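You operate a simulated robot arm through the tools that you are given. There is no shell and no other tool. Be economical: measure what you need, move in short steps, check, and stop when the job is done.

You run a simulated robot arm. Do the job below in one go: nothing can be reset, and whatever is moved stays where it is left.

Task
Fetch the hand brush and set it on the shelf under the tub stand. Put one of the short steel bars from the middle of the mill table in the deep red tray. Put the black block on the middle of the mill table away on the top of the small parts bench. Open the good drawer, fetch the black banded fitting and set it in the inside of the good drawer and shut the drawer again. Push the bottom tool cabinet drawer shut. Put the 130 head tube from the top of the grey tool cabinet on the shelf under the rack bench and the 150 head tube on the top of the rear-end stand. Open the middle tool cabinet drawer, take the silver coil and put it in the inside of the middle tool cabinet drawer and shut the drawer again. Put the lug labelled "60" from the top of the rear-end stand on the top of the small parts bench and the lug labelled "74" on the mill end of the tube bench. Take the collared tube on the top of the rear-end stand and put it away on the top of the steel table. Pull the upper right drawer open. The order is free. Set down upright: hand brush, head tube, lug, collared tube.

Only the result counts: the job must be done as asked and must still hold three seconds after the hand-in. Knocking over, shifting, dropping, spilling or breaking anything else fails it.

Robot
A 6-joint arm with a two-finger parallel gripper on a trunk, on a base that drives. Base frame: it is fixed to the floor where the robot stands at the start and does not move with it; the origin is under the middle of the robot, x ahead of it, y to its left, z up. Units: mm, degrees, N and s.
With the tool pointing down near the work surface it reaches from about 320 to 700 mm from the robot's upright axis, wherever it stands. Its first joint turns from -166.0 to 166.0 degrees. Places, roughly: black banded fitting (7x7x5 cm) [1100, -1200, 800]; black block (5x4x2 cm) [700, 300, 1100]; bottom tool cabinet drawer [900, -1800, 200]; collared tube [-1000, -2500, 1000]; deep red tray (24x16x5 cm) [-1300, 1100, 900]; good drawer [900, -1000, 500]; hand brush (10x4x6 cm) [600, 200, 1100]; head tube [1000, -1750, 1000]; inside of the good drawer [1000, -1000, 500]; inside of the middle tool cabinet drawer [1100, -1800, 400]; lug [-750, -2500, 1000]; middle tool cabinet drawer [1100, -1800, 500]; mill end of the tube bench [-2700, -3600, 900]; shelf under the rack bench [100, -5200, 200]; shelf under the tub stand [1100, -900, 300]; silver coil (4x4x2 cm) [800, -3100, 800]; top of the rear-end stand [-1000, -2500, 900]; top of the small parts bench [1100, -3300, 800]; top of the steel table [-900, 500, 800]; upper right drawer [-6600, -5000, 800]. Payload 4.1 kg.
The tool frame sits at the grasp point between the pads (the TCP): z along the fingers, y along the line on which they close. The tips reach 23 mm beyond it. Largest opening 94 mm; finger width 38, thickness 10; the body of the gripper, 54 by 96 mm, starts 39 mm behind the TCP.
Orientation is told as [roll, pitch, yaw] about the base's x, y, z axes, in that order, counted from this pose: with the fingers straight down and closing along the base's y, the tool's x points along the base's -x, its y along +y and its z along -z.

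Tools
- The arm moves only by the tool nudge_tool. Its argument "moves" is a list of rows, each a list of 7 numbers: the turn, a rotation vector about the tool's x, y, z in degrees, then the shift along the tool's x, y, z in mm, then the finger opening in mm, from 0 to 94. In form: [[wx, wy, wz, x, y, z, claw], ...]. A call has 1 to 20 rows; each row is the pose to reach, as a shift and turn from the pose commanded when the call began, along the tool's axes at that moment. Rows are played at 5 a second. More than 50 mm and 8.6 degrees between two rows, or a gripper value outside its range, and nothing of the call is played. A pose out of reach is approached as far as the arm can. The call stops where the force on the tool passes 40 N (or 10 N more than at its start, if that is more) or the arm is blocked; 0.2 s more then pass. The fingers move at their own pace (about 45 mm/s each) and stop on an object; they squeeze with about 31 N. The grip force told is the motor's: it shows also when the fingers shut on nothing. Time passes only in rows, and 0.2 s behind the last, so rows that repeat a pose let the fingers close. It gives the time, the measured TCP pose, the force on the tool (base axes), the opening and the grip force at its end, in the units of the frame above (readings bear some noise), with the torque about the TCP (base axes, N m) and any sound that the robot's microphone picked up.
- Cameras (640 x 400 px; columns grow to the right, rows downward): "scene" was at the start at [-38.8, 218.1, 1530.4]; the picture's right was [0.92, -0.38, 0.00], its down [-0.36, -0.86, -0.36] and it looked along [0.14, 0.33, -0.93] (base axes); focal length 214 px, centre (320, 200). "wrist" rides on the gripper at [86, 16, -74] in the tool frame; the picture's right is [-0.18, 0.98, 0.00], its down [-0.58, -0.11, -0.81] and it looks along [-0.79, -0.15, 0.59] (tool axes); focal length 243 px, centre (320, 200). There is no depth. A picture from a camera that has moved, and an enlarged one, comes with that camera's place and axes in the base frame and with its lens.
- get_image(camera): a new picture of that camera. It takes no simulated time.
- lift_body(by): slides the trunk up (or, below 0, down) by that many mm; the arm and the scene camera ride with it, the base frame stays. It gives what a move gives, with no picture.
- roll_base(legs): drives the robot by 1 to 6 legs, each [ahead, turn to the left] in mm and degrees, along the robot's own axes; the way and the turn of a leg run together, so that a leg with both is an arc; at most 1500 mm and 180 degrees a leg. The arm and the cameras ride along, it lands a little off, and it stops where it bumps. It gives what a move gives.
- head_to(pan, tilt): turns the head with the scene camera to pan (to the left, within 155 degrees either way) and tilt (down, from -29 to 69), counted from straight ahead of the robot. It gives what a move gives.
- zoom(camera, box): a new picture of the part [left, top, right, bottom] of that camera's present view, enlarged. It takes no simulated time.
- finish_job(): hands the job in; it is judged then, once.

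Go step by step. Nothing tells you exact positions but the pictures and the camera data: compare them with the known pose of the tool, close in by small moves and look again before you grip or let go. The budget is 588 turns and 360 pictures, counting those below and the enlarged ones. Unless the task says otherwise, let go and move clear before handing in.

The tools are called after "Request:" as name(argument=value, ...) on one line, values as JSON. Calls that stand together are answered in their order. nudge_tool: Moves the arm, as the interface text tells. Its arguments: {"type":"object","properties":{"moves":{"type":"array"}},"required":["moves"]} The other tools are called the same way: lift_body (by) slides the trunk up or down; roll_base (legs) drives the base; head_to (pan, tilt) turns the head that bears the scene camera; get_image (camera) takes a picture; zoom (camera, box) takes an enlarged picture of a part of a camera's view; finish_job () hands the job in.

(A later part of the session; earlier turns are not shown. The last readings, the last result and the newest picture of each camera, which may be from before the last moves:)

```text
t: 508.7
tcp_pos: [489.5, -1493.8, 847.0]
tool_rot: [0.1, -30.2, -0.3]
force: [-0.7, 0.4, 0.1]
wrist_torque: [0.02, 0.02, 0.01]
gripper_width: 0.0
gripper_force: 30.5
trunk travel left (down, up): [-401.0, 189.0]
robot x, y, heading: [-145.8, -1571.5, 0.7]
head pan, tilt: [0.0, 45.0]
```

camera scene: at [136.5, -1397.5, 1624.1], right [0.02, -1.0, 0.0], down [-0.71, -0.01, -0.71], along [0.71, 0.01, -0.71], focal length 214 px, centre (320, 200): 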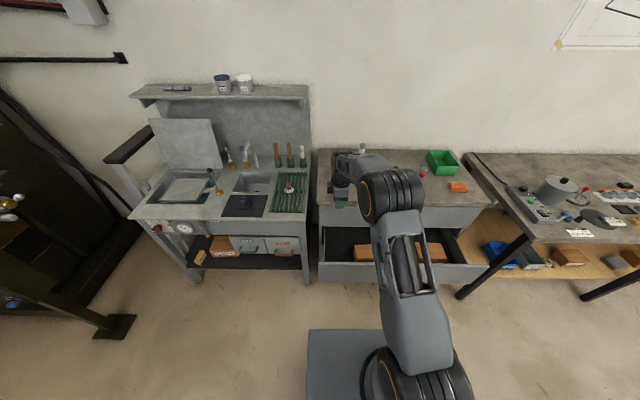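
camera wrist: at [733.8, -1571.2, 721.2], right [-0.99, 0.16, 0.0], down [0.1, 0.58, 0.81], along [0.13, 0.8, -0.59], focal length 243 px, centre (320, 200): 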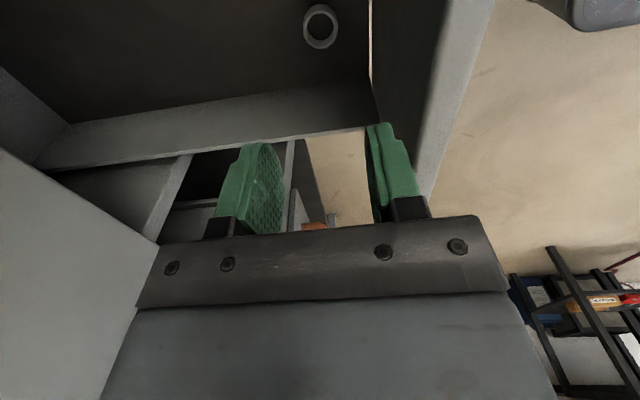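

Request:
roll_base(legs=[[0, -90], [170, 0], [0, 90]])

Request:
lift_body(by=-245)

Request:
roll_base(legs=[[110, 0]])

Request:
get_image(camera="wrist")

```text
t: 517.9
tcp_pos: [490.0, -1666.9, 847.1]
tool_rot: [0.1, -29.9, -0.6]
force: [-0.2, 0.2, -0.7]
wrist_torque: [-0.02, -0.03, -0.01]
gripper_width: 0.1
gripper_force: 31.2
trunk travel left (down, up): [-401.0, 189.0]
robot x, y, heading: [-142.3, -1737.9, 0.5]
head pan, tilt: [0.0, 45.0]
```

```text
t: 520.4
tcp_pos: [489.7, -1668.6, 600.4]
tool_rot: [0.1, -30.0, -0.6]
force: [-0.1, -0.3, 0.5]
wrist_torque: [-0.01, 0.04, 0.02]
gripper_width: 0.3
gripper_force: 31.0
trunk travel left (down, up): [-156.0, 434.0]
robot x, y, heading: [-144.5, -1733.4, 0.1]
head pan, tilt: [0.0, 45.0]
```

```text
t: 521.6
tcp_pos: [597.9, -1669.7, 601.7]
tool_rot: [0.1, -30.0, -0.6]
force: [0.2, -0.3, -0.2]
wrist_torque: [0.02, -0.01, 0.02]
gripper_width: 0.2
gripper_force: 30.4
trunk travel left (down, up): [-156.0, 434.0]
robot x, y, heading: [-33.2, -1740.4, -0.2]
head pan, tilt: [0.0, 45.0]
```

```text
171 pictures are left
camera wrist: at [485.2, -1650.6, 623.5], right [0.17, 0.98, 0.09], down [0.1, -0.11, 0.99], along [0.98, -0.16, -0.12], focal length 243 px, centre (320, 200)
```

wrist: 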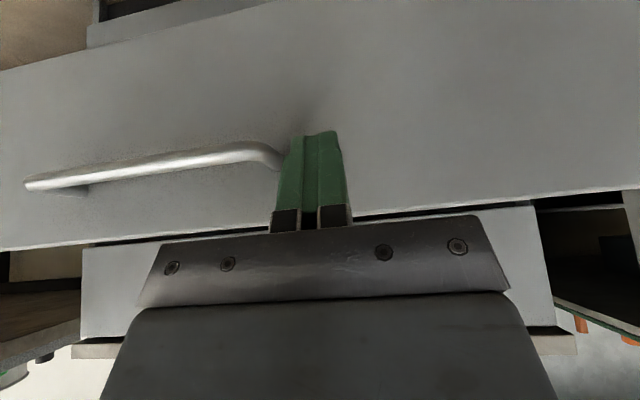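

Request:
roll_base(legs=[[70, 0], [70, 0], [60, 0]])

Request:
roll_base(legs=[[60, 0]])

Request:
get_image(camera="wrist")

Request:
get_image(camera="scene")

```text
t: 523.8
tcp_pos: [796.8, -1666.5, 601.6]
tool_rot: [0.1, -30.0, -0.6]
force: [-0.6, -0.4, 0.0]
wrist_torque: [0.01, 0.02, -0.01]
gripper_width: 0.0
gripper_force: 30.9
trunk travel left (down, up): [-156.0, 434.0]
robot x, y, heading: [165.8, -1737.1, 0.3]
head pan, tilt: [0.0, 45.0]
```

```text
t: 524.8
tcp_pos: [856.3, -1668.0, 601.5]
tool_rot: [0.0, -30.0, -0.6]
force: [0.0, 0.7, 0.4]
wrist_torque: [-0.01, 0.02, 0.01]
gripper_width: 0.2
gripper_force: 31.2
trunk travel left (down, up): [-156.0, 434.0]
robot x, y, heading: [228.9, -1738.9, 0.3]
head pan, tilt: [0.0, 45.0]
```

```text
170 pictures are left
camera wrist: at [744.7, -1648.9, 623.4], right [0.17, 0.98, 0.09], down [0.1, -0.11, 0.99], along [0.98, -0.16, -0.12], focal length 243 px, centre (320, 200)
```

wrist: 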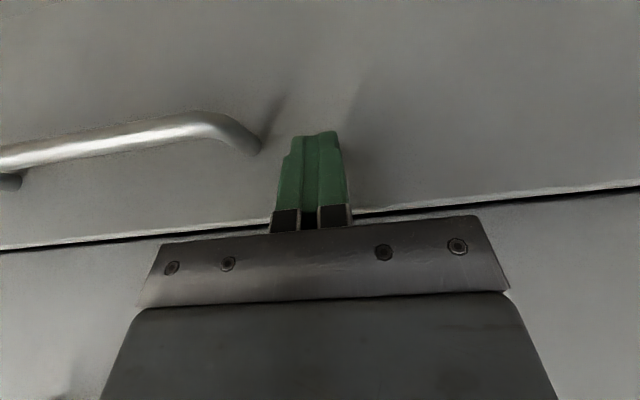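

```text
169 pictures are left
camera scene: at [245.3, -1571.6, 1190.1], right [0.0, -1.0, 0.0], down [-0.71, 0.0, -0.71], along [0.71, 0.0, -0.71], focal length 214 px, centre (320, 200)
```

scene: 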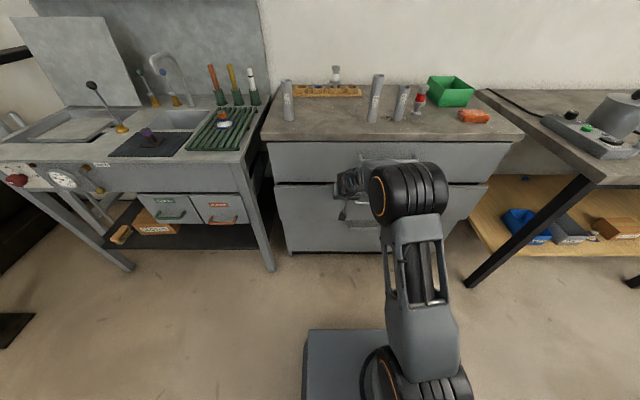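

Request:
roll_base(legs=[[25, 0]])

Request:
roll_base(legs=[[20, 0]])

Request:
zoom(camera="scene", box=[250, 60, 530, 270])

Request:
get_image(camera="wrist")

```text
t: 525.6
tcp_pos: [883.5, -1666.6, 601.6]
tool_rot: [0.1, -30.1, -0.7]
force: [-0.5, 0.5, -0.4]
wrist_torque: [0.01, -0.01, 0.02]
gripper_width: 0.0
gripper_force: 30.6
trunk travel left (down, up): [-156.0, 434.0]
robot x, y, heading: [246.6, -1736.7, -0.0]
head pan, tilt: [0.0, 45.0]
```

```text
t: 526.4
tcp_pos: [893.9, -1665.8, 600.9]
tool_rot: [-0.1, -29.2, -0.5]
force: [-5.0, -1.0, 2.4]
wrist_torque: [-0.03, -0.03, -0.02]
gripper_width: 0.1
gripper_force: 31.2
trunk travel left (down, up): [-156.0, 434.0]
robot x, y, heading: [263.5, -1735.2, 0.5]
head pan, tilt: [0.0, 45.0]
stopped in leg 1: the force on the tool passed its limit (the readings are from after the stop); the commanded pose is now the measured one
```

```text
1.90 times, centred on (390, 165) of scene
camera zoom: at [284.1, -1571.4, 1190.0], right [0.0, -1.0, 0.0], down [-0.71, 0.0, -0.71], along [0.71, 0.0, -0.71], focal length 408 px, centre (187, 267)
```

zoom: 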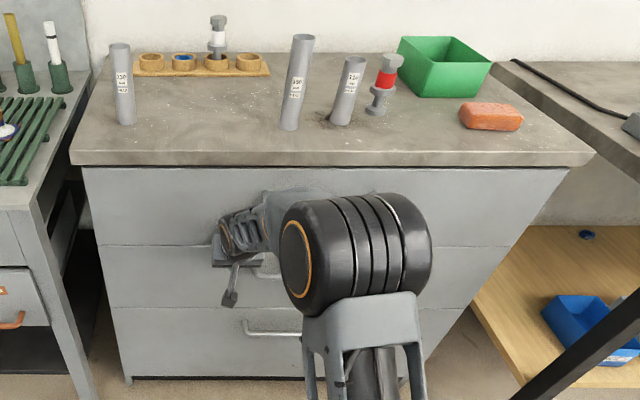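

```text
167 pictures are left
camera wrist: at [780.5, -1647.9, 623.1], right [0.17, 0.98, 0.09], down [0.11, -0.11, 0.99], along [0.98, -0.16, -0.13], focal length 243 px, centre (320, 200)
```

wrist: 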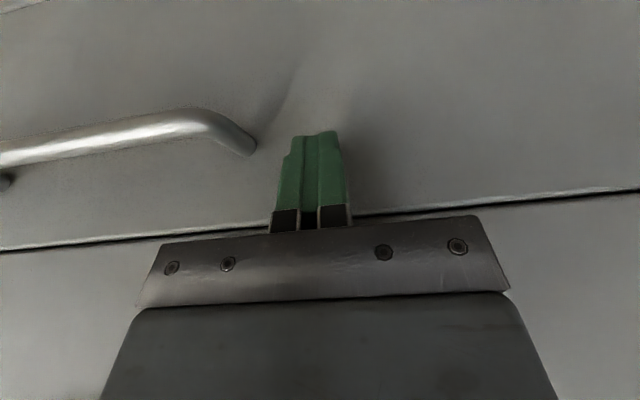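

The middle drawer is shut. Next, the head tubes on the cabinet: left "130" ≈(1019,-1455), middle "150" ≈(996,-1760), right "110". I take the 150 first.

Request:
roll_base(legs=[[-140, 0]])

Request:
lift_body(by=400)

Request:
nudge_tool(moves=[[0, 7, 0, 0, 0, -20, 40], [0, 14, 0, 0, -10, -40, 60], [0, 21, 0, 0, -20, -60, 74], [0, 29, 0, 0, -30, -80, 74]])

Request:
roll_base(legs=[[180, 0]])

Request:
get_image(camera="wrist")

```text
t: 527.8
tcp_pos: [749.6, -1666.7, 598.5]
tool_rot: [0.0, -29.3, -0.4]
force: [-0.2, -0.1, -1.1]
wrist_torque: [0.02, 0.01, -0.02]
gripper_width: 0.0
gripper_force: 30.9
trunk travel left (down, up): [-156.0, 434.0]
robot x, y, heading: [118.4, -1740.4, 0.3]
head pan, tilt: [0.0, 45.0]
```

```text
t: 531.6
tcp_pos: [749.8, -1666.2, 998.3]
tool_rot: [-0.1, -29.3, -0.4]
force: [1.3, 0.7, 0.1]
wrist_torque: [-0.01, -0.01, 0.0]
gripper_width: 0.2
gripper_force: 30.8
trunk travel left (down, up): [-556.0, 34.0]
robot x, y, heading: [118.4, -1736.1, 0.4]
head pan, tilt: [0.0, 45.0]
```

```text
t: 532.6
tcp_pos: [708.7, -1696.3, 1070.0]
tool_rot: [0.0, -0.2, -0.4]
force: [-0.3, 0.4, 0.3]
wrist_torque: [0.02, -0.01, -0.02]
gripper_width: 74.0
gripper_force: 0.0
trunk travel left (down, up): [-556.0, 34.0]
robot x, y, heading: [119.1, -1738.9, 0.4]
head pan, tilt: [0.0, 45.0]
```

```text
t: 534.1
tcp_pos: [893.2, -1696.2, 1067.8]
tool_rot: [-0.1, -0.1, -0.6]
force: [0.5, 0.7, -0.8]
wrist_torque: [0.01, 0.02, -0.02]
gripper_width: 74.0
gripper_force: 0.0
trunk travel left (down, up): [-556.0, 34.0]
robot x, y, heading: [302.1, -1738.8, 0.3]
head pan, tilt: [0.0, 45.0]
```

```text
166 pictures are left
camera wrist: at [805.9, -1678.1, 1143.4], right [0.19, 0.98, 0.0], down [0.58, -0.11, 0.81], along [0.79, -0.16, -0.59], focal length 243 px, centre (320, 200)
```

wrist: 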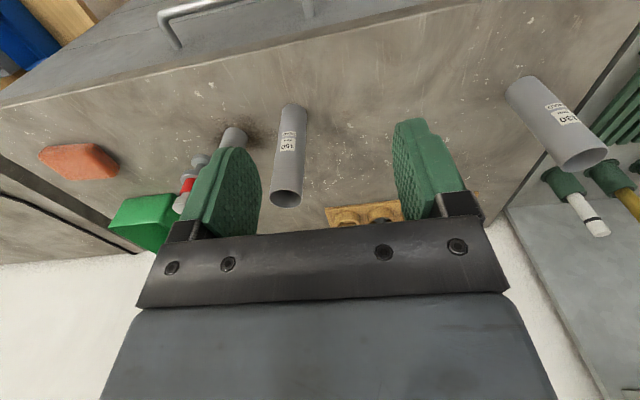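

Request:
roll_base(legs=[[60, 0]])

Request:
nudge_tool(moves=[[0, 0, 0, -14, -26, 0, 74], [0, 0, 0, -28, -52, 0, 74], [0, 0, 0, -28, -52, 30, 74]])

Request:
get_image(camera="wrist")

```text
t: 535.1
tcp_pos: [954.8, -1695.4, 1068.4]
tool_rot: [-0.2, -0.2, -0.5]
force: [0.0, 0.2, -0.5]
wrist_torque: [-0.02, 0.02, -0.01]
gripper_width: 73.9
gripper_force: 0.0
trunk travel left (down, up): [-556.0, 34.0]
robot x, y, heading: [363.5, -1738.4, 0.5]
head pan, tilt: [0.0, 45.0]
```

```text
t: 535.9
tcp_pos: [982.4, -1746.0, 1039.3]
tool_rot: [-0.1, -0.1, -0.4]
force: [-1.2, -0.1, -0.1]
wrist_torque: [0.01, -0.01, 0.01]
gripper_width: 74.0
gripper_force: 0.1
trunk travel left (down, up): [-556.0, 34.0]
robot x, y, heading: [362.8, -1735.5, 0.4]
head pan, tilt: [0.0, 45.0]
```

```text
165 pictures are left
camera wrist: at [894.7, -1727.9, 1113.6], right [0.19, 0.98, 0.0], down [0.58, -0.11, 0.81], along [0.79, -0.16, -0.59], focal length 243 px, centre (320, 200)
```

wrist: 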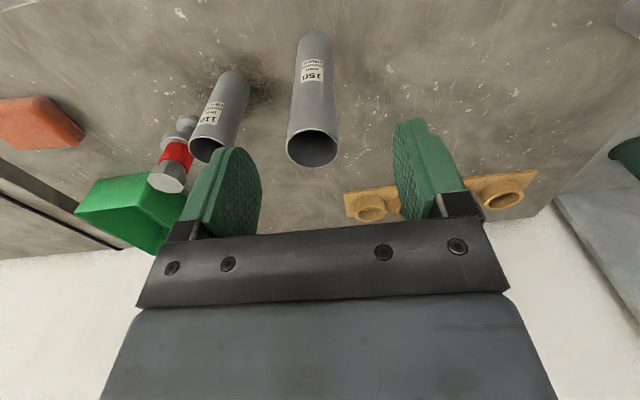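

Request:
nudge_tool(moves=[[0, 0, 0, -20, -9, 0, 74], [0, 0, 0, -20, -9, 40, 74], [0, 0, 0, -20, -9, 70, 74]])

Request:
get_image(camera="wrist")

```text
t: 536.7
tcp_pos: [999.9, -1757.8, 967.7]
tool_rot: [-0.1, -0.2, -0.5]
force: [-0.2, 0.4, 0.7]
wrist_torque: [0.04, 0.0, 0.0]
gripper_width: 74.0
gripper_force: 0.0
trunk travel left (down, up): [-556.0, 34.0]
robot x, y, heading: [362.9, -1738.2, 0.5]
head pan, tilt: [0.0, 45.0]
```

```text
164 pictures are left
camera wrist: at [912.2, -1739.5, 1042.5], right [0.19, 0.98, 0.0], down [0.58, -0.11, 0.81], along [0.79, -0.16, -0.59], focal length 243 px, centre (320, 200)
```

wrist: 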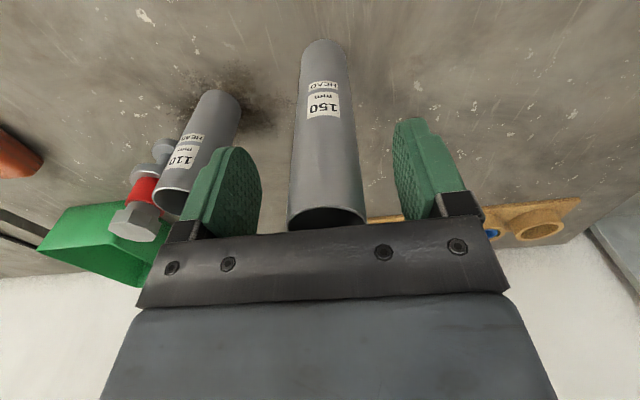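

Request:
nudge_tool(moves=[[0, 0, 0, -2, 1, 6, 60], [0, 0, 0, -2, 1, 6, 40], [0, 0, 0, -2, 1, 6, 15], [0, 0, 0, -2, 1, 6, 0], [0, 0, 0, -2, 1, 6, 0]])

Request:
nudge_tool(moves=[[0, 0, 0, 0, 0, -40, 0], [0, 0, 0, 0, 0, -85, 0], [0, 0, 0, 0, 0, -130, 0], [0, 0, 0, 40, 0, -175, 0]])

Request:
get_image(camera="wrist")

```text
t: 537.9
tcp_pos: [1001.7, -1755.8, 962.8]
tool_rot: [0.0, -0.2, -0.5]
force: [-0.4, -1.1, 1.2]
wrist_torque: [-0.07, -0.04, -0.01]
gripper_width: 35.7
gripper_force: 31.5
trunk travel left (down, up): [-556.0, 34.0]
robot x, y, heading: [366.0, -1744.3, 0.4]
head pan, tilt: [0.0, 45.0]
```

```text
refused: row 4 steps farther than a row can; nothing moved
```

```text
163 pictures are left
camera wrist: at [914.4, -1738.4, 1037.6], right [0.19, 0.98, 0.0], down [0.58, -0.11, 0.81], along [0.79, -0.16, -0.59], focal length 243 px, centre (320, 200)
```

wrist: 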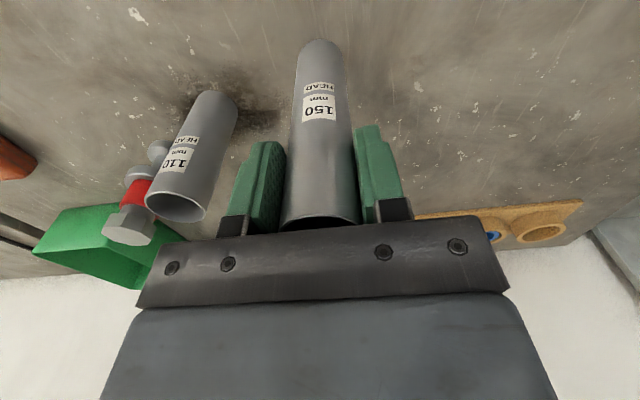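

Tube 150 gripped. I lift it out, retract, and drive to the north side of the rear-end stand.

Request:
nudge_tool(moves=[[0, 0, 0, 0, 0, -40, 0], [0, 0, 0, 0, 0, -85, 0], [0, 0, 0, 0, 0, -130, 0], [0, 0, 0, 25, 0, -150, 0], [0, 0, 0, 70, 0, -160, 0], [0, 0, 0, 115, 0, -170, 0], [0, 0, 0, 160, 0, -180, 0], [0, 0, 0, 205, 0, -180, 0]])

Request:
roll_base(legs=[[-200, 0], [0, 178], [900, 0], [0, 91]])

Request:
head_to(pan=10, tilt=45)

Request:
get_image(camera="scene")

```text
t: 539.7
tcp_pos: [797.3, -1753.1, 1142.6]
tool_rot: [-0.2, -0.3, -0.5]
force: [-0.2, 1.4, -2.8]
wrist_torque: [-0.03, 0.07, 0.0]
gripper_width: 35.8
gripper_force: 31.3
trunk travel left (down, up): [-556.0, 34.0]
robot x, y, heading: [362.2, -1737.4, 0.3]
head pan, tilt: [0.0, 45.0]
```

```text
t: 556.7
tcp_pos: [-761.0, -2116.6, 1142.8]
tool_rot: [-0.2, -0.2, -92.4]
force: [-0.8, 0.0, -2.3]
wrist_torque: [0.0, 0.0, 0.0]
gripper_width: 35.2
gripper_force: 30.5
trunk travel left (down, up): [-556.0, 34.0]
robot x, y, heading: [-734.5, -1677.5, -91.5]
head pan, tilt: [0.0, 45.0]
```

```text
t: 557.4
tcp_pos: [-763.8, -2116.5, 1141.8]
tool_rot: [-0.1, -0.1, -92.3]
force: [0.7, 0.2, -2.3]
wrist_torque: [0.01, -0.02, -0.01]
gripper_width: 34.6
gripper_force: 31.0
trunk travel left (down, up): [-556.0, 34.0]
robot x, y, heading: [-733.5, -1679.0, -91.7]
head pan, tilt: [10.0, 45.0]
```

```text
162 pictures are left
camera scene: at [-553.0, -1707.2, 1590.1], right [-0.99, -0.15, 0.0], down [-0.1, 0.7, -0.71], along [0.1, -0.7, -0.71], focal length 214 px, centre (320, 200)
```

scene: 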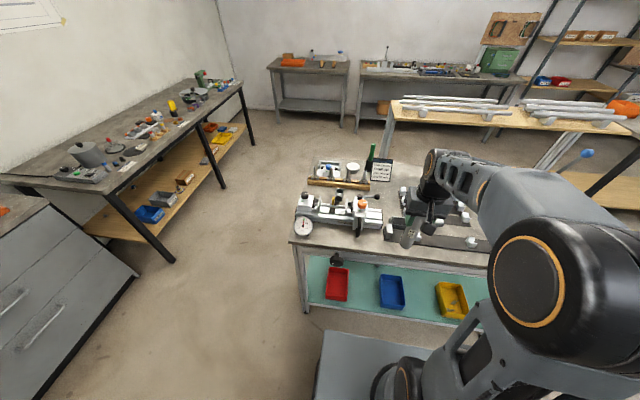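

Request:
zoom(camera="scene", box=[270, 80, 510, 260])

Request:
get_image(camera="wrist")

```text
2.22 times, centred on (390, 170) of scene
camera zoom: at [-553.0, -1707.2, 1590.1], right [-0.99, -0.15, 0.0], down [-0.1, 0.7, -0.71], along [0.1, -0.7, -0.71], focal length 477 px, centre (164, 267)
```

zoom: 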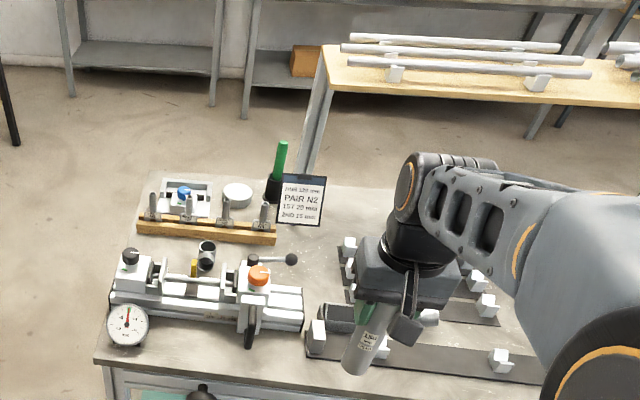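

```text
160 pictures are left
camera wrist: at [-743.2, -2029.0, 1217.2], right [0.97, -0.22, 0.0], down [-0.13, -0.57, 0.81], along [-0.18, -0.79, -0.59], focal length 243 px, centre (320, 200)
```

wrist: 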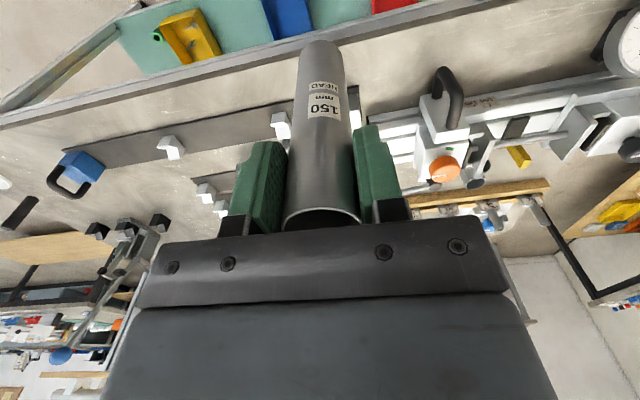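

Request:
head_to(pan=-45, tilt=45)

Request:
get_image(camera="scene")

```text
t: 558.7
tcp_pos: [-763.3, -2115.4, 1141.0]
tool_rot: [0.0, -0.3, -92.4]
force: [0.4, -0.1, -1.9]
wrist_torque: [-0.01, -0.01, 0.0]
gripper_width: 34.7
gripper_force: 31.0
trunk travel left (down, up): [-556.0, 34.0]
robot x, y, heading: [-731.2, -1681.1, -91.5]
head pan, tilt: [-45.0, 45.0]
```

```text
159 pictures are left
camera scene: at [-623.9, -1682.7, 1590.1], right [-0.69, 0.73, 0.0], down [0.51, 0.49, -0.71], along [-0.51, -0.49, -0.71], focal length 214 px, centre (320, 200)
```

scene: 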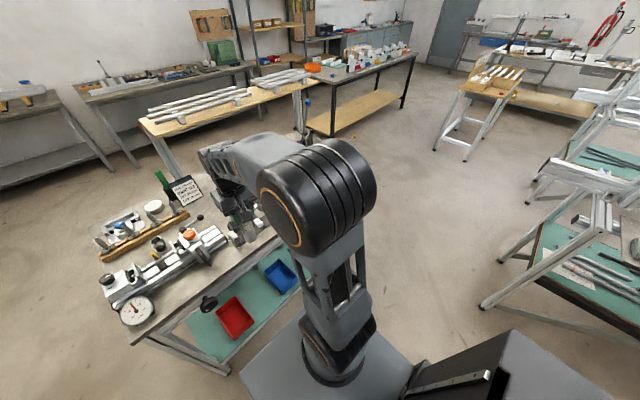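

Request:
zoom(camera="wrist", box=[0, 60, 320, 260])

Request:
zoom(camera="wrist", box=[320, 60, 640, 260])

```text
2.00 times, centred on (160, 160) of wrist
camera zoom: at [-743.2, -2029.0, 1217.3], right [0.97, -0.22, 0.0], down [-0.13, -0.57, 0.81], along [-0.18, -0.79, -0.59], focal length 485 px, centre (640, 280)
```

zoom: 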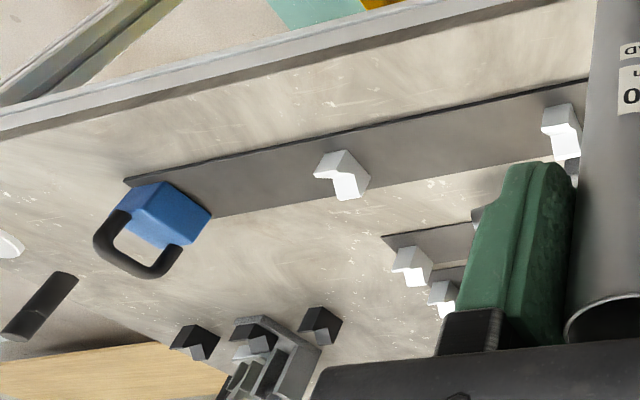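

```text
2.00 times, centred on (480, 160) of wrist
camera zoom: at [-743.2, -2029.0, 1217.3], right [0.97, -0.22, 0.0], down [-0.13, -0.57, 0.81], along [-0.18, -0.79, -0.59], focal length 485 px, centre (0, 280)
```

zoom: 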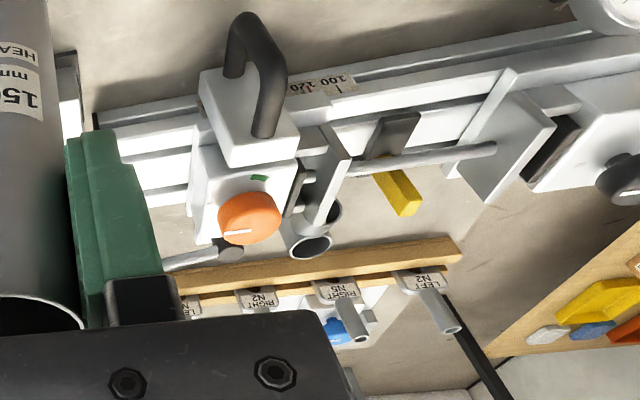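

The stand has a free patch around (-1150,-2320), behind the dark rail. I shift the robot west.

Request:
roll_base(legs=[[0, -88], [340, 0], [0, 89], [70, 0]])

Request:
get_image(camera="wrist")

```text
t: 569.1
tcp_pos: [-1105.2, -2183.8, 1141.6]
tool_rot: [-0.1, -0.2, -91.9]
force: [-0.6, -0.3, -1.4]
wrist_torque: [0.01, 0.0, -0.01]
gripper_width: 33.6
gripper_force: 31.0
trunk travel left (down, up): [-556.0, 34.0]
robot x, y, heading: [-1082.9, -1749.6, -91.1]
head pan, tilt: [-45.0, 45.0]
```

```text
156 pictures are left
camera wrist: at [-1085.8, -2096.4, 1216.9], right [0.98, -0.22, 0.0], down [-0.13, -0.57, 0.81], along [-0.18, -0.79, -0.59], focal length 243 px, centre (320, 200)
```

wrist: 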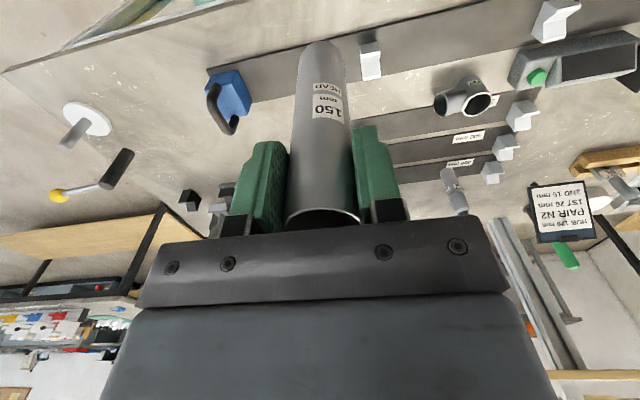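

Request:
nudge_tool(moves=[[0, 0, 0, -37, -9, 0, 0], [0, 0, 0, -74, -18, 0, 0], [0, 0, 0, -110, -27, 0, 0], [0, 0, 0, -147, -35, 0, 0], [0, 0, 0, -147, -35, 45, 0], [0, 0, 0, -147, -35, 85, 0]])

Request:
get_image(camera="wrist")

```text
t: 570.5
tcp_pos: [-1142.8, -2329.3, 1058.4]
tool_rot: [-0.1, -0.2, -91.9]
force: [-0.1, -0.2, -1.2]
wrist_torque: [0.04, -0.03, 0.02]
gripper_width: 33.5
gripper_force: 31.1
trunk travel left (down, up): [-556.0, 34.0]
robot x, y, heading: [-1079.0, -1751.1, -91.1]
head pan, tilt: [-45.0, 45.0]
```

```text
155 pictures are left
camera wrist: at [-1123.5, -2242.0, 1133.6], right [0.98, -0.22, 0.0], down [-0.13, -0.57, 0.81], along [-0.18, -0.79, -0.59], focal length 243 px, centre (320, 200)
```

wrist: 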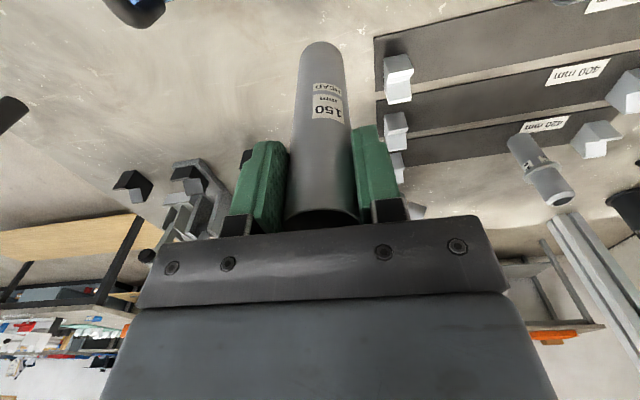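

Request:
lift_body(by=-35)

Request:
lift_body(by=-10)

Request:
get_image(camera="wrist")

```text
t: 571.3
tcp_pos: [-1141.7, -2328.7, 1023.6]
tool_rot: [0.0, -0.1, -91.9]
force: [-0.1, 0.0, -1.3]
wrist_torque: [0.06, -0.02, 0.0]
gripper_width: 33.7
gripper_force: 31.2
trunk travel left (down, up): [-521.0, 69.0]
robot x, y, heading: [-1076.9, -1751.1, -91.2]
head pan, tilt: [-45.0, 45.0]
```

```text
t: 571.9
tcp_pos: [-1140.7, -2328.9, 1014.2]
tool_rot: [-0.1, -0.2, -91.9]
force: [0.5, 0.2, -2.9]
wrist_torque: [0.01, 0.0, -0.03]
gripper_width: 33.3
gripper_force: 31.2
trunk travel left (down, up): [-511.0, 79.0]
robot x, y, heading: [-1076.6, -1749.6, -90.9]
head pan, tilt: [-45.0, 45.0]
```

```text
154 pictures are left
camera wrist: at [-1123.4, -2241.6, 1088.8], right [0.98, -0.22, 0.0], down [-0.13, -0.57, 0.81], along [-0.18, -0.79, -0.59], focal length 243 px, centre (320, 200)
```

wrist: 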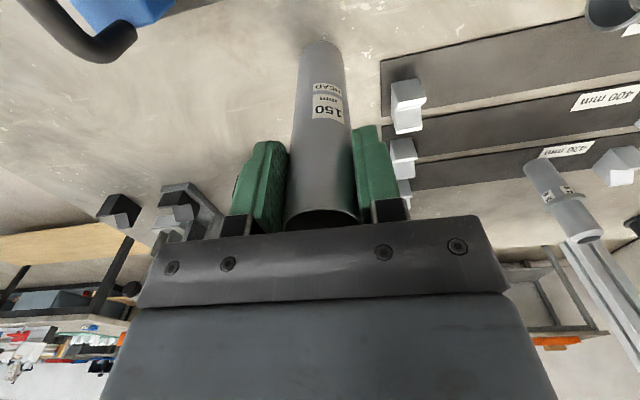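

Request:
lift_body(by=-10)

Request:
lift_body(by=-8)

Request:
lift_body(by=-8)

```text
t: 572.4
tcp_pos: [-1141.6, -2328.3, 1008.1]
tool_rot: [0.0, -0.6, -91.9]
force: [-0.6, 0.9, 22.2]
wrist_torque: [0.25, -0.23, 0.06]
gripper_width: 33.3
gripper_force: 31.0
trunk travel left (down, up): [-501.0, 89.0]
robot x, y, heading: [-1077.8, -1743.3, -91.3]
head pan, tilt: [-45.0, 45.0]
```

```text
t: 573.0
tcp_pos: [-1141.0, -2328.9, 998.6]
tool_rot: [-0.1, -0.4, -91.9]
force: [-0.2, -1.2, 23.1]
wrist_torque: [-0.48, -0.23, -0.03]
gripper_width: 33.4
gripper_force: 30.6
trunk travel left (down, up): [-493.0, 97.0]
robot x, y, heading: [-1074.8, -1746.2, -91.0]
head pan, tilt: [-45.0, 45.0]
```

```text
t: 573.6
tcp_pos: [-1142.0, -2326.9, 990.6]
tool_rot: [-0.1, -0.5, -91.9]
force: [0.5, 0.6, 31.5]
wrist_torque: [0.08, -0.35, 0.05]
gripper_width: 33.4
gripper_force: 31.0
trunk travel left (down, up): [-485.0, 105.0]
robot x, y, heading: [-1076.4, -1749.1, -91.1]
head pan, tilt: [-45.0, 45.0]
```

The tube stands on the stand (it slid a little in the grip). I release and rise.

Request:
nudge_tool(moves=[[0, 0, 0, 0, 0, -3, 36], [0, 0, 0, 0, 0, -5, 50], [0, 0, 0, 0, 0, -5, 62], [0, 0, 0, 0, 0, -5, 62]])

Request:
lift_body(by=105)

Request:
nudge_tool(moves=[[0, 0, 0, 0, 0, -40, 62], [0, 0, 0, 0, 0, -80, 62], [0, 0, 0, 40, 0, -90, 62], [0, 0, 0, 85, 0, -90, 62], [0, 0, 0, 130, 0, -90, 62]])

Request:
get_image(camera="wrist")

```text
t: 574.6
tcp_pos: [-1141.0, -2327.9, 991.4]
tool_rot: [0.0, -0.1, -92.0]
force: [-0.2, 0.2, -0.2]
wrist_torque: [0.02, 0.01, -0.04]
gripper_width: 62.0
gripper_force: 0.0
trunk travel left (down, up): [-485.0, 105.0]
robot x, y, heading: [-1079.0, -1744.7, -91.3]
head pan, tilt: [-45.0, 45.0]
```

```text
t: 576.0
tcp_pos: [-1141.5, -2329.0, 1096.8]
tool_rot: [-0.1, -0.2, -91.9]
force: [-0.1, -0.4, 0.1]
wrist_torque: [0.0, 0.01, 0.02]
gripper_width: 61.8
gripper_force: 0.0
trunk travel left (down, up): [-590.0, 0.0]
robot x, y, heading: [-1074.6, -1746.4, -91.3]
head pan, tilt: [-45.0, 45.0]
```

```text
t: 577.1
tcp_pos: [-1138.7, -2197.5, 1186.0]
tool_rot: [0.0, -0.3, -91.8]
force: [0.6, -0.5, 0.4]
wrist_torque: [-0.05, 0.01, 0.01]
gripper_width: 62.1
gripper_force: 0.1
trunk travel left (down, up): [-590.0, 0.0]
robot x, y, heading: [-1080.4, -1746.2, -91.0]
head pan, tilt: [-45.0, 45.0]
```

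```text
153 pictures are left
camera wrist: at [-1119.8, -2109.9, 1261.2], right [0.98, -0.22, 0.0], down [-0.13, -0.57, 0.81], along [-0.18, -0.79, -0.59], focal length 243 px, centre (320, 200)
```

wrist: 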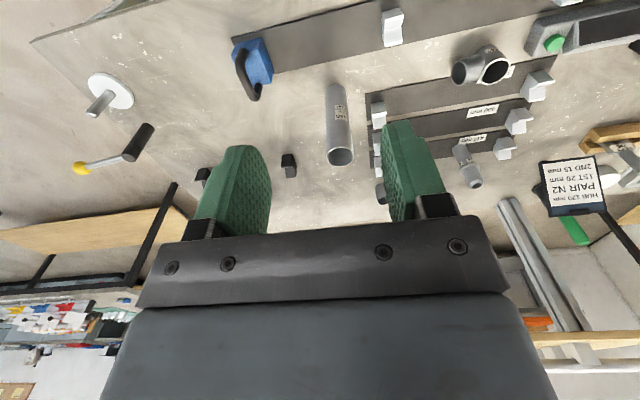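

Request:
zoom(camera="wrist", box=[360, 20, 600, 220])

```text
2.00 times, centred on (480, 120) of wrist
camera zoom: at [-1119.8, -2109.9, 1261.2], right [0.98, -0.22, 0.0], down [-0.13, -0.57, 0.81], along [-0.18, -0.79, -0.59], focal length 485 px, centre (0, 360)
```

zoom: 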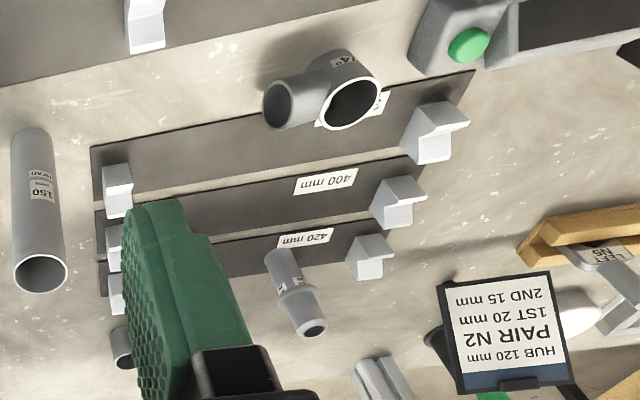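

Tube 150 stands well. The lug "74°" is at about (-940,-2313); the other lug ("60") is behind the jig at about (-542,-2412). I drive to face it.

Request:
roll_base(legs=[[0, 91], [520, 0], [0, -90], [45, 0]])

Request:
get_image(camera="wrist")

```text
t: 588.4
tcp_pos: [-641.3, -2258.5, 1185.8]
tool_rot: [-0.2, -0.2, -94.4]
force: [0.3, -0.4, 0.1]
wrist_torque: [0.06, -0.02, 0.03]
gripper_width: 62.3
gripper_force: 0.1
trunk travel left (down, up): [-590.0, 0.0]
robot x, y, heading: [-561.8, -1809.8, -93.6]
head pan, tilt: [-45.0, 45.0]
```

```text
151 pictures are left
camera wrist: at [-618.6, -2172.2, 1260.5], right [0.97, -0.26, 0.0], down [-0.15, -0.57, 0.81], along [-0.21, -0.78, -0.59], focal length 243 px, centre (320, 200)
```

wrist: 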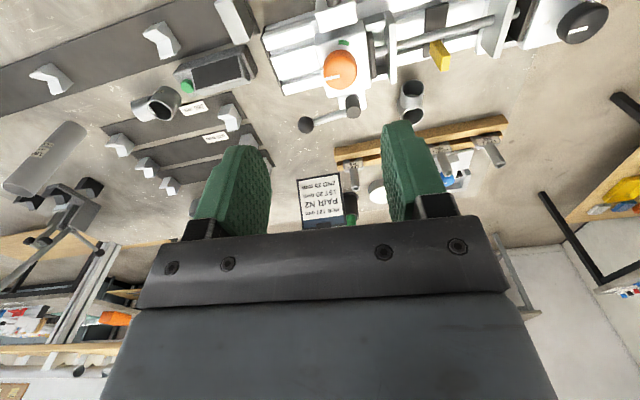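

Request:
zoom(camera="wrist", box=[360, 60, 460, 140])

Request:
zoom(camera="wrist", box=[100, 60, 240, 170])

```text
5.00 times, centred on (410, 100) of wrist
camera zoom: at [-618.6, -2172.2, 1260.5], right [0.97, -0.26, 0.0], down [-0.15, -0.57, 0.81], along [-0.21, -0.78, -0.59], focal length 1213 px, centre (-130, 700)
```

zoom: 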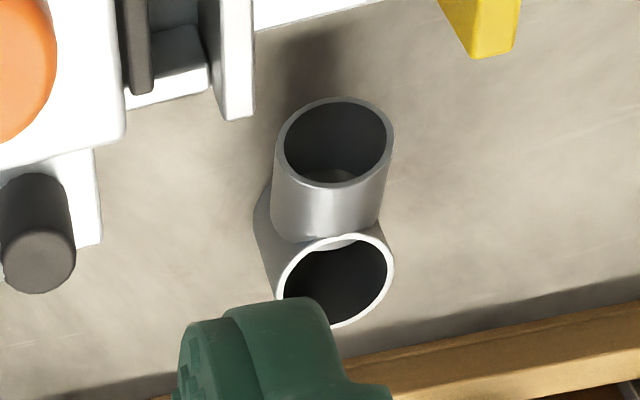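

```text
3.64 times, centred on (170, 115) of wrist
camera zoom: at [-618.6, -2172.2, 1260.5], right [0.97, -0.26, 0.0], down [-0.15, -0.57, 0.81], along [-0.21, -0.78, -0.59], focal length 882 px, centre (866, 509)
```

zoom: 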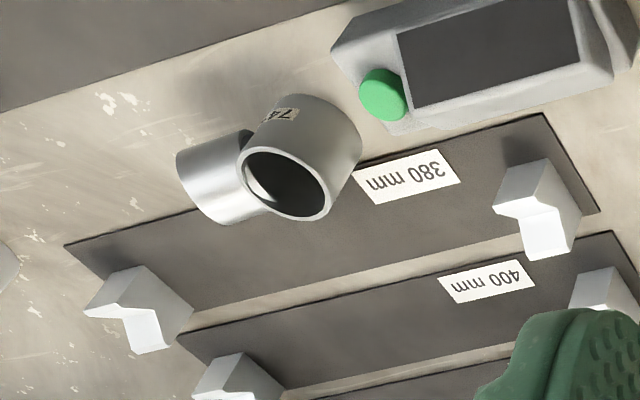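

Request:
nudge_tool(moves=[[0, 0, 0, -28, 27, 0, 66], [0, 0, 0, -56, 54, 20, 66], [0, 0, 0, -84, 81, 45, 66], [0, 0, 0, -113, 108, 75, 66]])

Request:
get_image(camera="wrist")

```text
t: 589.4
tcp_pos: [-541.9, -2381.5, 1107.1]
tool_rot: [-0.1, -0.2, -94.4]
force: [0.3, 0.6, -0.6]
wrist_torque: [0.02, 0.0, -0.03]
gripper_width: 66.1
gripper_force: 0.1
trunk travel left (down, up): [-590.0, 0.0]
robot x, y, heading: [-561.9, -1810.6, -93.7]
head pan, tilt: [-45.0, 45.0]
```

```text
148 pictures are left
camera wrist: at [-520.1, -2295.1, 1182.1], right [0.97, -0.26, 0.0], down [-0.15, -0.57, 0.81], along [-0.21, -0.78, -0.59], focal length 243 px, centre (320, 200)
```

wrist: 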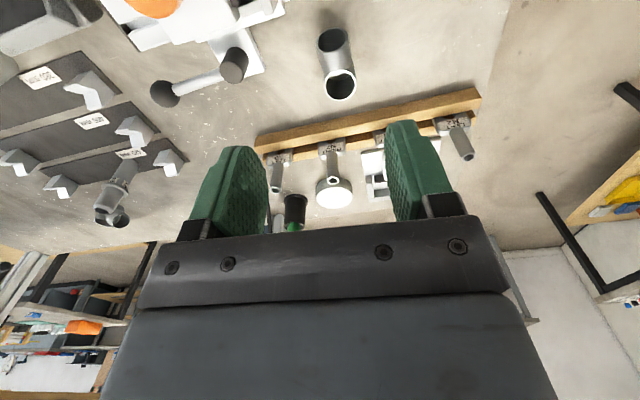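

Request:
zoom(camera="wrist", box=[290, 10, 390, 120])

```text
3.64 times, centred on (340, 65) of wrist
camera zoom: at [-520.1, -2295.1, 1182.1], right [0.97, -0.26, 0.0], down [-0.15, -0.57, 0.81], along [-0.21, -0.78, -0.59], focal length 882 px, centre (247, 691)
```

zoom: 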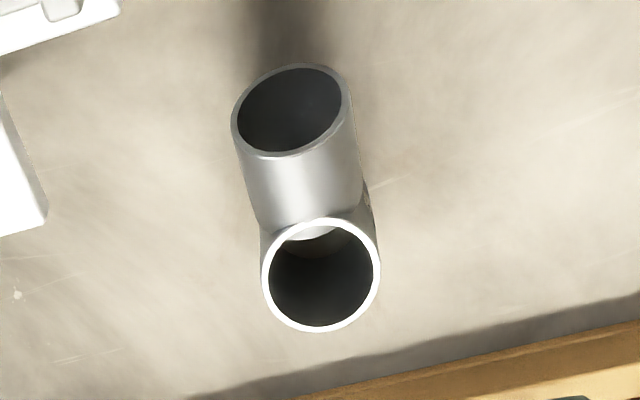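

Request:
nudge_tool(moves=[[0, 0, 0, -28, 6, 0, 66], [0, 0, 0, -56, 11, 20, 66], [0, 0, 0, -56, 11, 65, 66], [0, 0, 0, -56, 11, 110, 66], [0, 0, 0, -56, 11, 145, 66]])

Request:
get_image(camera="wrist")

```text
t: 590.6
tcp_pos: [-536.7, -2433.6, 965.7]
tool_rot: [-0.1, -0.2, -94.4]
force: [0.1, -0.2, 0.1]
wrist_torque: [-0.02, 0.02, -0.04]
gripper_width: 66.1
gripper_force: 0.0
trunk travel left (down, up): [-590.0, 0.0]
robot x, y, heading: [-559.0, -1811.6, -93.7]
head pan, tilt: [-45.0, 45.0]
```

```text
146 pictures are left
camera wrist: at [-514.1, -2347.6, 1039.6], right [0.97, -0.26, 0.0], down [-0.15, -0.57, 0.81], along [-0.21, -0.78, -0.59], focal length 243 px, centre (320, 200)
```

wrist: 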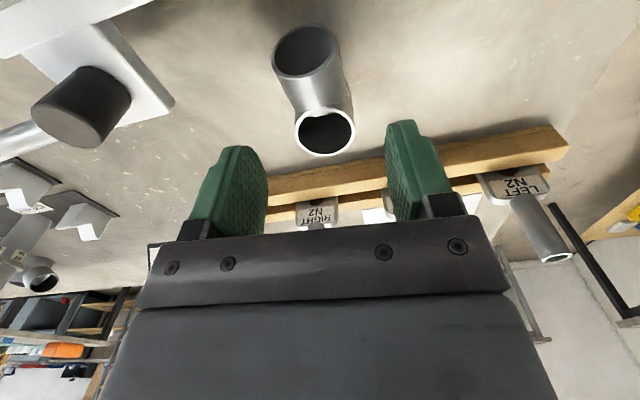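

Request:
nudge_tool(moves=[[0, 0, 0, -6, 1, 25, 62], [0, 0, 0, -6, 1, 45, 62], [0, 0, 0, -6, 1, 53, 62]])

Request:
get_image(camera="wrist")

```text
t: 591.4
tcp_pos: [-535.6, -2442.6, 913.4]
tool_rot: [-0.1, -0.1, -94.6]
force: [-0.3, -0.2, 0.5]
wrist_torque: [-0.01, 0.02, 0.04]
gripper_width: 61.8
gripper_force: 0.2
trunk travel left (down, up): [-590.0, 0.0]
robot x, y, heading: [-562.3, -1811.4, -93.6]
head pan, tilt: [-45.0, 45.0]
```

```text
145 pictures are left
camera wrist: at [-513.1, -2355.7, 987.4], right [0.97, -0.26, 0.0], down [-0.15, -0.57, 0.81], along [-0.21, -0.78, -0.59], focal length 243 px, centre (320, 200)
```

wrist: 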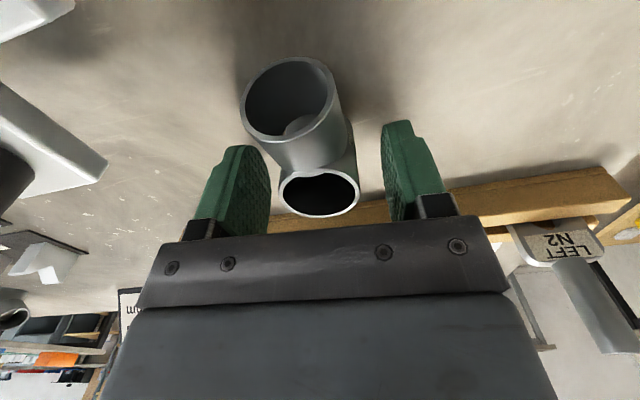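

Request:
nudge_tool(moves=[[0, 0, 0, -6, 0, 2, 50], [0, 0, 0, -6, 0, 2, 30], [0, 0, 0, -6, 0, 2, 10], [0, 0, 0, -6, 0, 2, 0], [0, 0, 0, -6, 0, 2, 0]])

Request:
nudge_tool(moves=[[0, 0, 0, 0, 0, -40, 0], [0, 0, 0, 0, 0, -85, 0], [0, 0, 0, 0, 0, -130, 0], [0, 0, 0, 0, 0, -175, 0]])

Request:
get_image(camera="wrist")

```text
t: 592.6
tcp_pos: [-535.0, -2447.1, 911.3]
tool_rot: [-0.1, -0.2, -94.5]
force: [-0.1, -0.3, -0.9]
wrist_torque: [-0.02, 0.0, -0.02]
gripper_width: 36.0
gripper_force: 31.4
trunk travel left (down, up): [-590.0, 0.0]
robot x, y, heading: [-559.2, -1810.6, -93.4]
head pan, tilt: [-45.0, 45.0]
```

```text
t: 593.6
tcp_pos: [-536.0, -2448.4, 1087.0]
tool_rot: [0.0, -0.2, -94.4]
force: [0.0, 0.4, -1.2]
wrist_torque: [-0.01, 0.03, 0.02]
gripper_width: 35.8
gripper_force: 31.3
trunk travel left (down, up): [-590.0, 0.0]
robot x, y, heading: [-561.7, -1811.6, -93.5]
head pan, tilt: [-45.0, 45.0]
```

```text
144 pictures are left
camera wrist: at [-513.1, -2362.5, 1162.0], right [0.97, -0.26, 0.0], down [-0.15, -0.57, 0.81], along [-0.21, -0.78, -0.59], focal length 243 px, centre (320, 200)
```

wrist: 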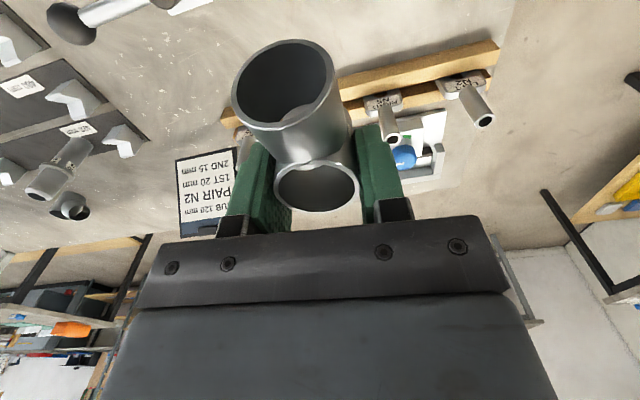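

Lug 60 in hand. I retract and drive to the small parts bench.

Request:
nudge_tool(moves=[[0, 0, 0, 45, 0, -15, 0], [0, 0, 0, 90, 0, -30, 0], [0, 0, 0, 135, 0, -45, 0], [0, 0, 0, 180, 0, -60, 0], [0, 0, 0, 215, 0, -60, 0]])

Request:
roll_base(legs=[[0, 93.5], [720, 0], [0, -84], [1256, 0], [0, 84]])

Request:
head_to(pan=10, tilt=50)

Request:
get_image(camera="scene")

```text
t: 594.8
tcp_pos: [-515.8, -2232.5, 1145.5]
tool_rot: [-0.2, -0.3, -94.4]
force: [-0.5, 0.3, -0.7]
wrist_torque: [-0.02, -0.03, -0.02]
gripper_width: 36.2
gripper_force: 31.4
trunk travel left (down, up): [-590.0, 0.0]
robot x, y, heading: [-561.4, -1810.2, -93.4]
head pan, tilt: [-45.0, 45.0]
```

```text
t: 615.9
tcp_pos: [689.5, -3036.3, 1145.8]
tool_rot: [0.0, -0.3, -3.1]
force: [0.4, 0.9, -0.1]
wrist_torque: [-0.02, -0.01, -0.01]
gripper_width: 35.7
gripper_force: 30.5
trunk travel left (down, up): [-590.0, 0.0]
robot x, y, heading: [271.1, -3090.5, -2.1]
head pan, tilt: [-45.0, 45.0]
```

```text
t: 617.1
tcp_pos: [690.9, -3036.5, 1147.1]
tool_rot: [-0.1, -0.2, -3.1]
force: [0.1, 0.3, -1.6]
wrist_torque: [0.02, -0.01, -0.02]
gripper_width: 35.8
gripper_force: 31.3
trunk travel left (down, up): [-590.0, 0.0]
robot x, y, heading: [268.9, -3086.0, -2.2]
head pan, tilt: [10.0, 50.0]
```

```text
143 pictures are left
camera scene: at [290.9, -2910.6, 1617.2], right [0.13, -0.99, 0.0], down [-0.76, -0.1, -0.64], along [0.64, 0.09, -0.77], focal length 214 px, centre (320, 200)
```

scene: 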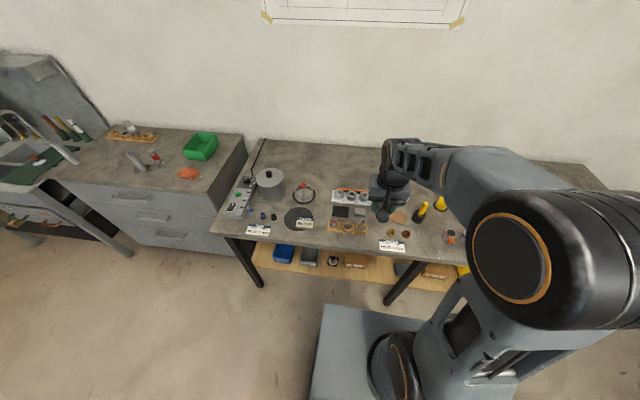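

Request:
roll_base(legs=[[0, 2], [152, 0]])

Request:
nudge_tool(moves=[[0, 0, 7.9, -21, 5, 5, 0], [0, 0, 15.8, -42, 9, 10, 0], [0, 0, 23.7, -63, 14, 15, 0], [0, 0, 31.6, -84, 18, 20, 0], [0, 0, 39.5, -105, 23, 25, 0], [0, 0, 47.4, -126, 27, 40, 0], [0, 0, 55.3, -147, 32, 60, 0], [0, 0, 63.2, -168, 36, 80, 0], [0, 0, 71.1, -189, 41, 100, 0], [0, 0, 79, -210, 46, 125, 0], [0, 0, 87, -232, 52, 147, 0]])

Request:
get_image(camera="wrist")

Request:
zoom(camera="scene", box=[260, 100, 460, 250])

```text
t: 618.9
tcp_pos: [840.9, -3022.8, 1145.7]
tool_rot: [-0.1, -0.2, -1.3]
force: [0.8, 0.2, -0.8]
wrist_torque: [0.02, 0.0, 0.02]
gripper_width: 35.7
gripper_force: 31.0
trunk travel left (down, up): [-590.0, 0.0]
robot x, y, heading: [422.1, -3094.0, -0.2]
head pan, tilt: [10.0, 50.0]
```

```text
t: 621.3
tcp_pos: [1076.0, -2978.1, 998.3]
tool_rot: [0.2, -0.1, -88.3]
force: [0.7, -0.4, -0.9]
wrist_torque: [-0.02, -0.03, 0.0]
gripper_width: 35.7
gripper_force: 31.6
trunk travel left (down, up): [-590.0, 0.0]
robot x, y, heading: [417.3, -3087.5, -0.7]
head pan, tilt: [10.0, 50.0]
```

```text
142 pictures are left
camera wrist: at [1088.3, -2889.3, 1073.6], right [0.99, -0.16, 0.0], down [-0.1, -0.58, 0.81], along [-0.12, -0.8, -0.59], focal length 243 px, centre (320, 200)
```

wrist: 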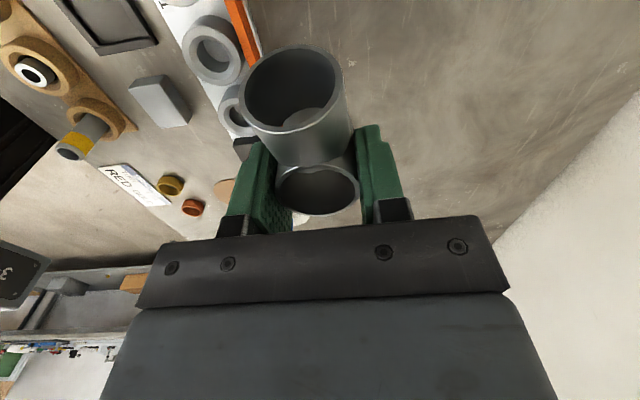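

```text
2.67 times, centred on (360, 175) of scene
camera zoom: at [438.7, -2910.6, 1617.2], right [0.17, -0.99, 0.0], down [-0.76, -0.13, -0.64], along [0.63, 0.11, -0.77], focal length 572 px, centre (213, 267)
```

zoom: 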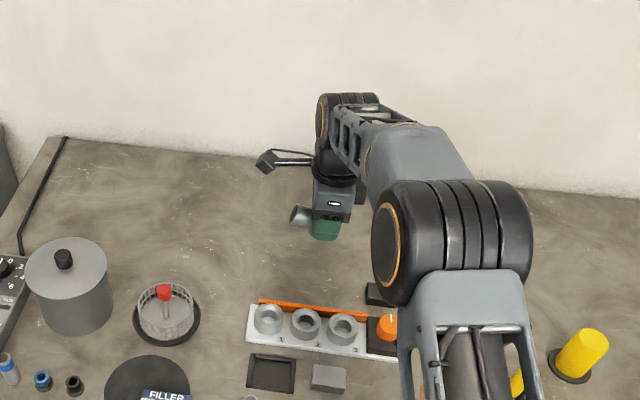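

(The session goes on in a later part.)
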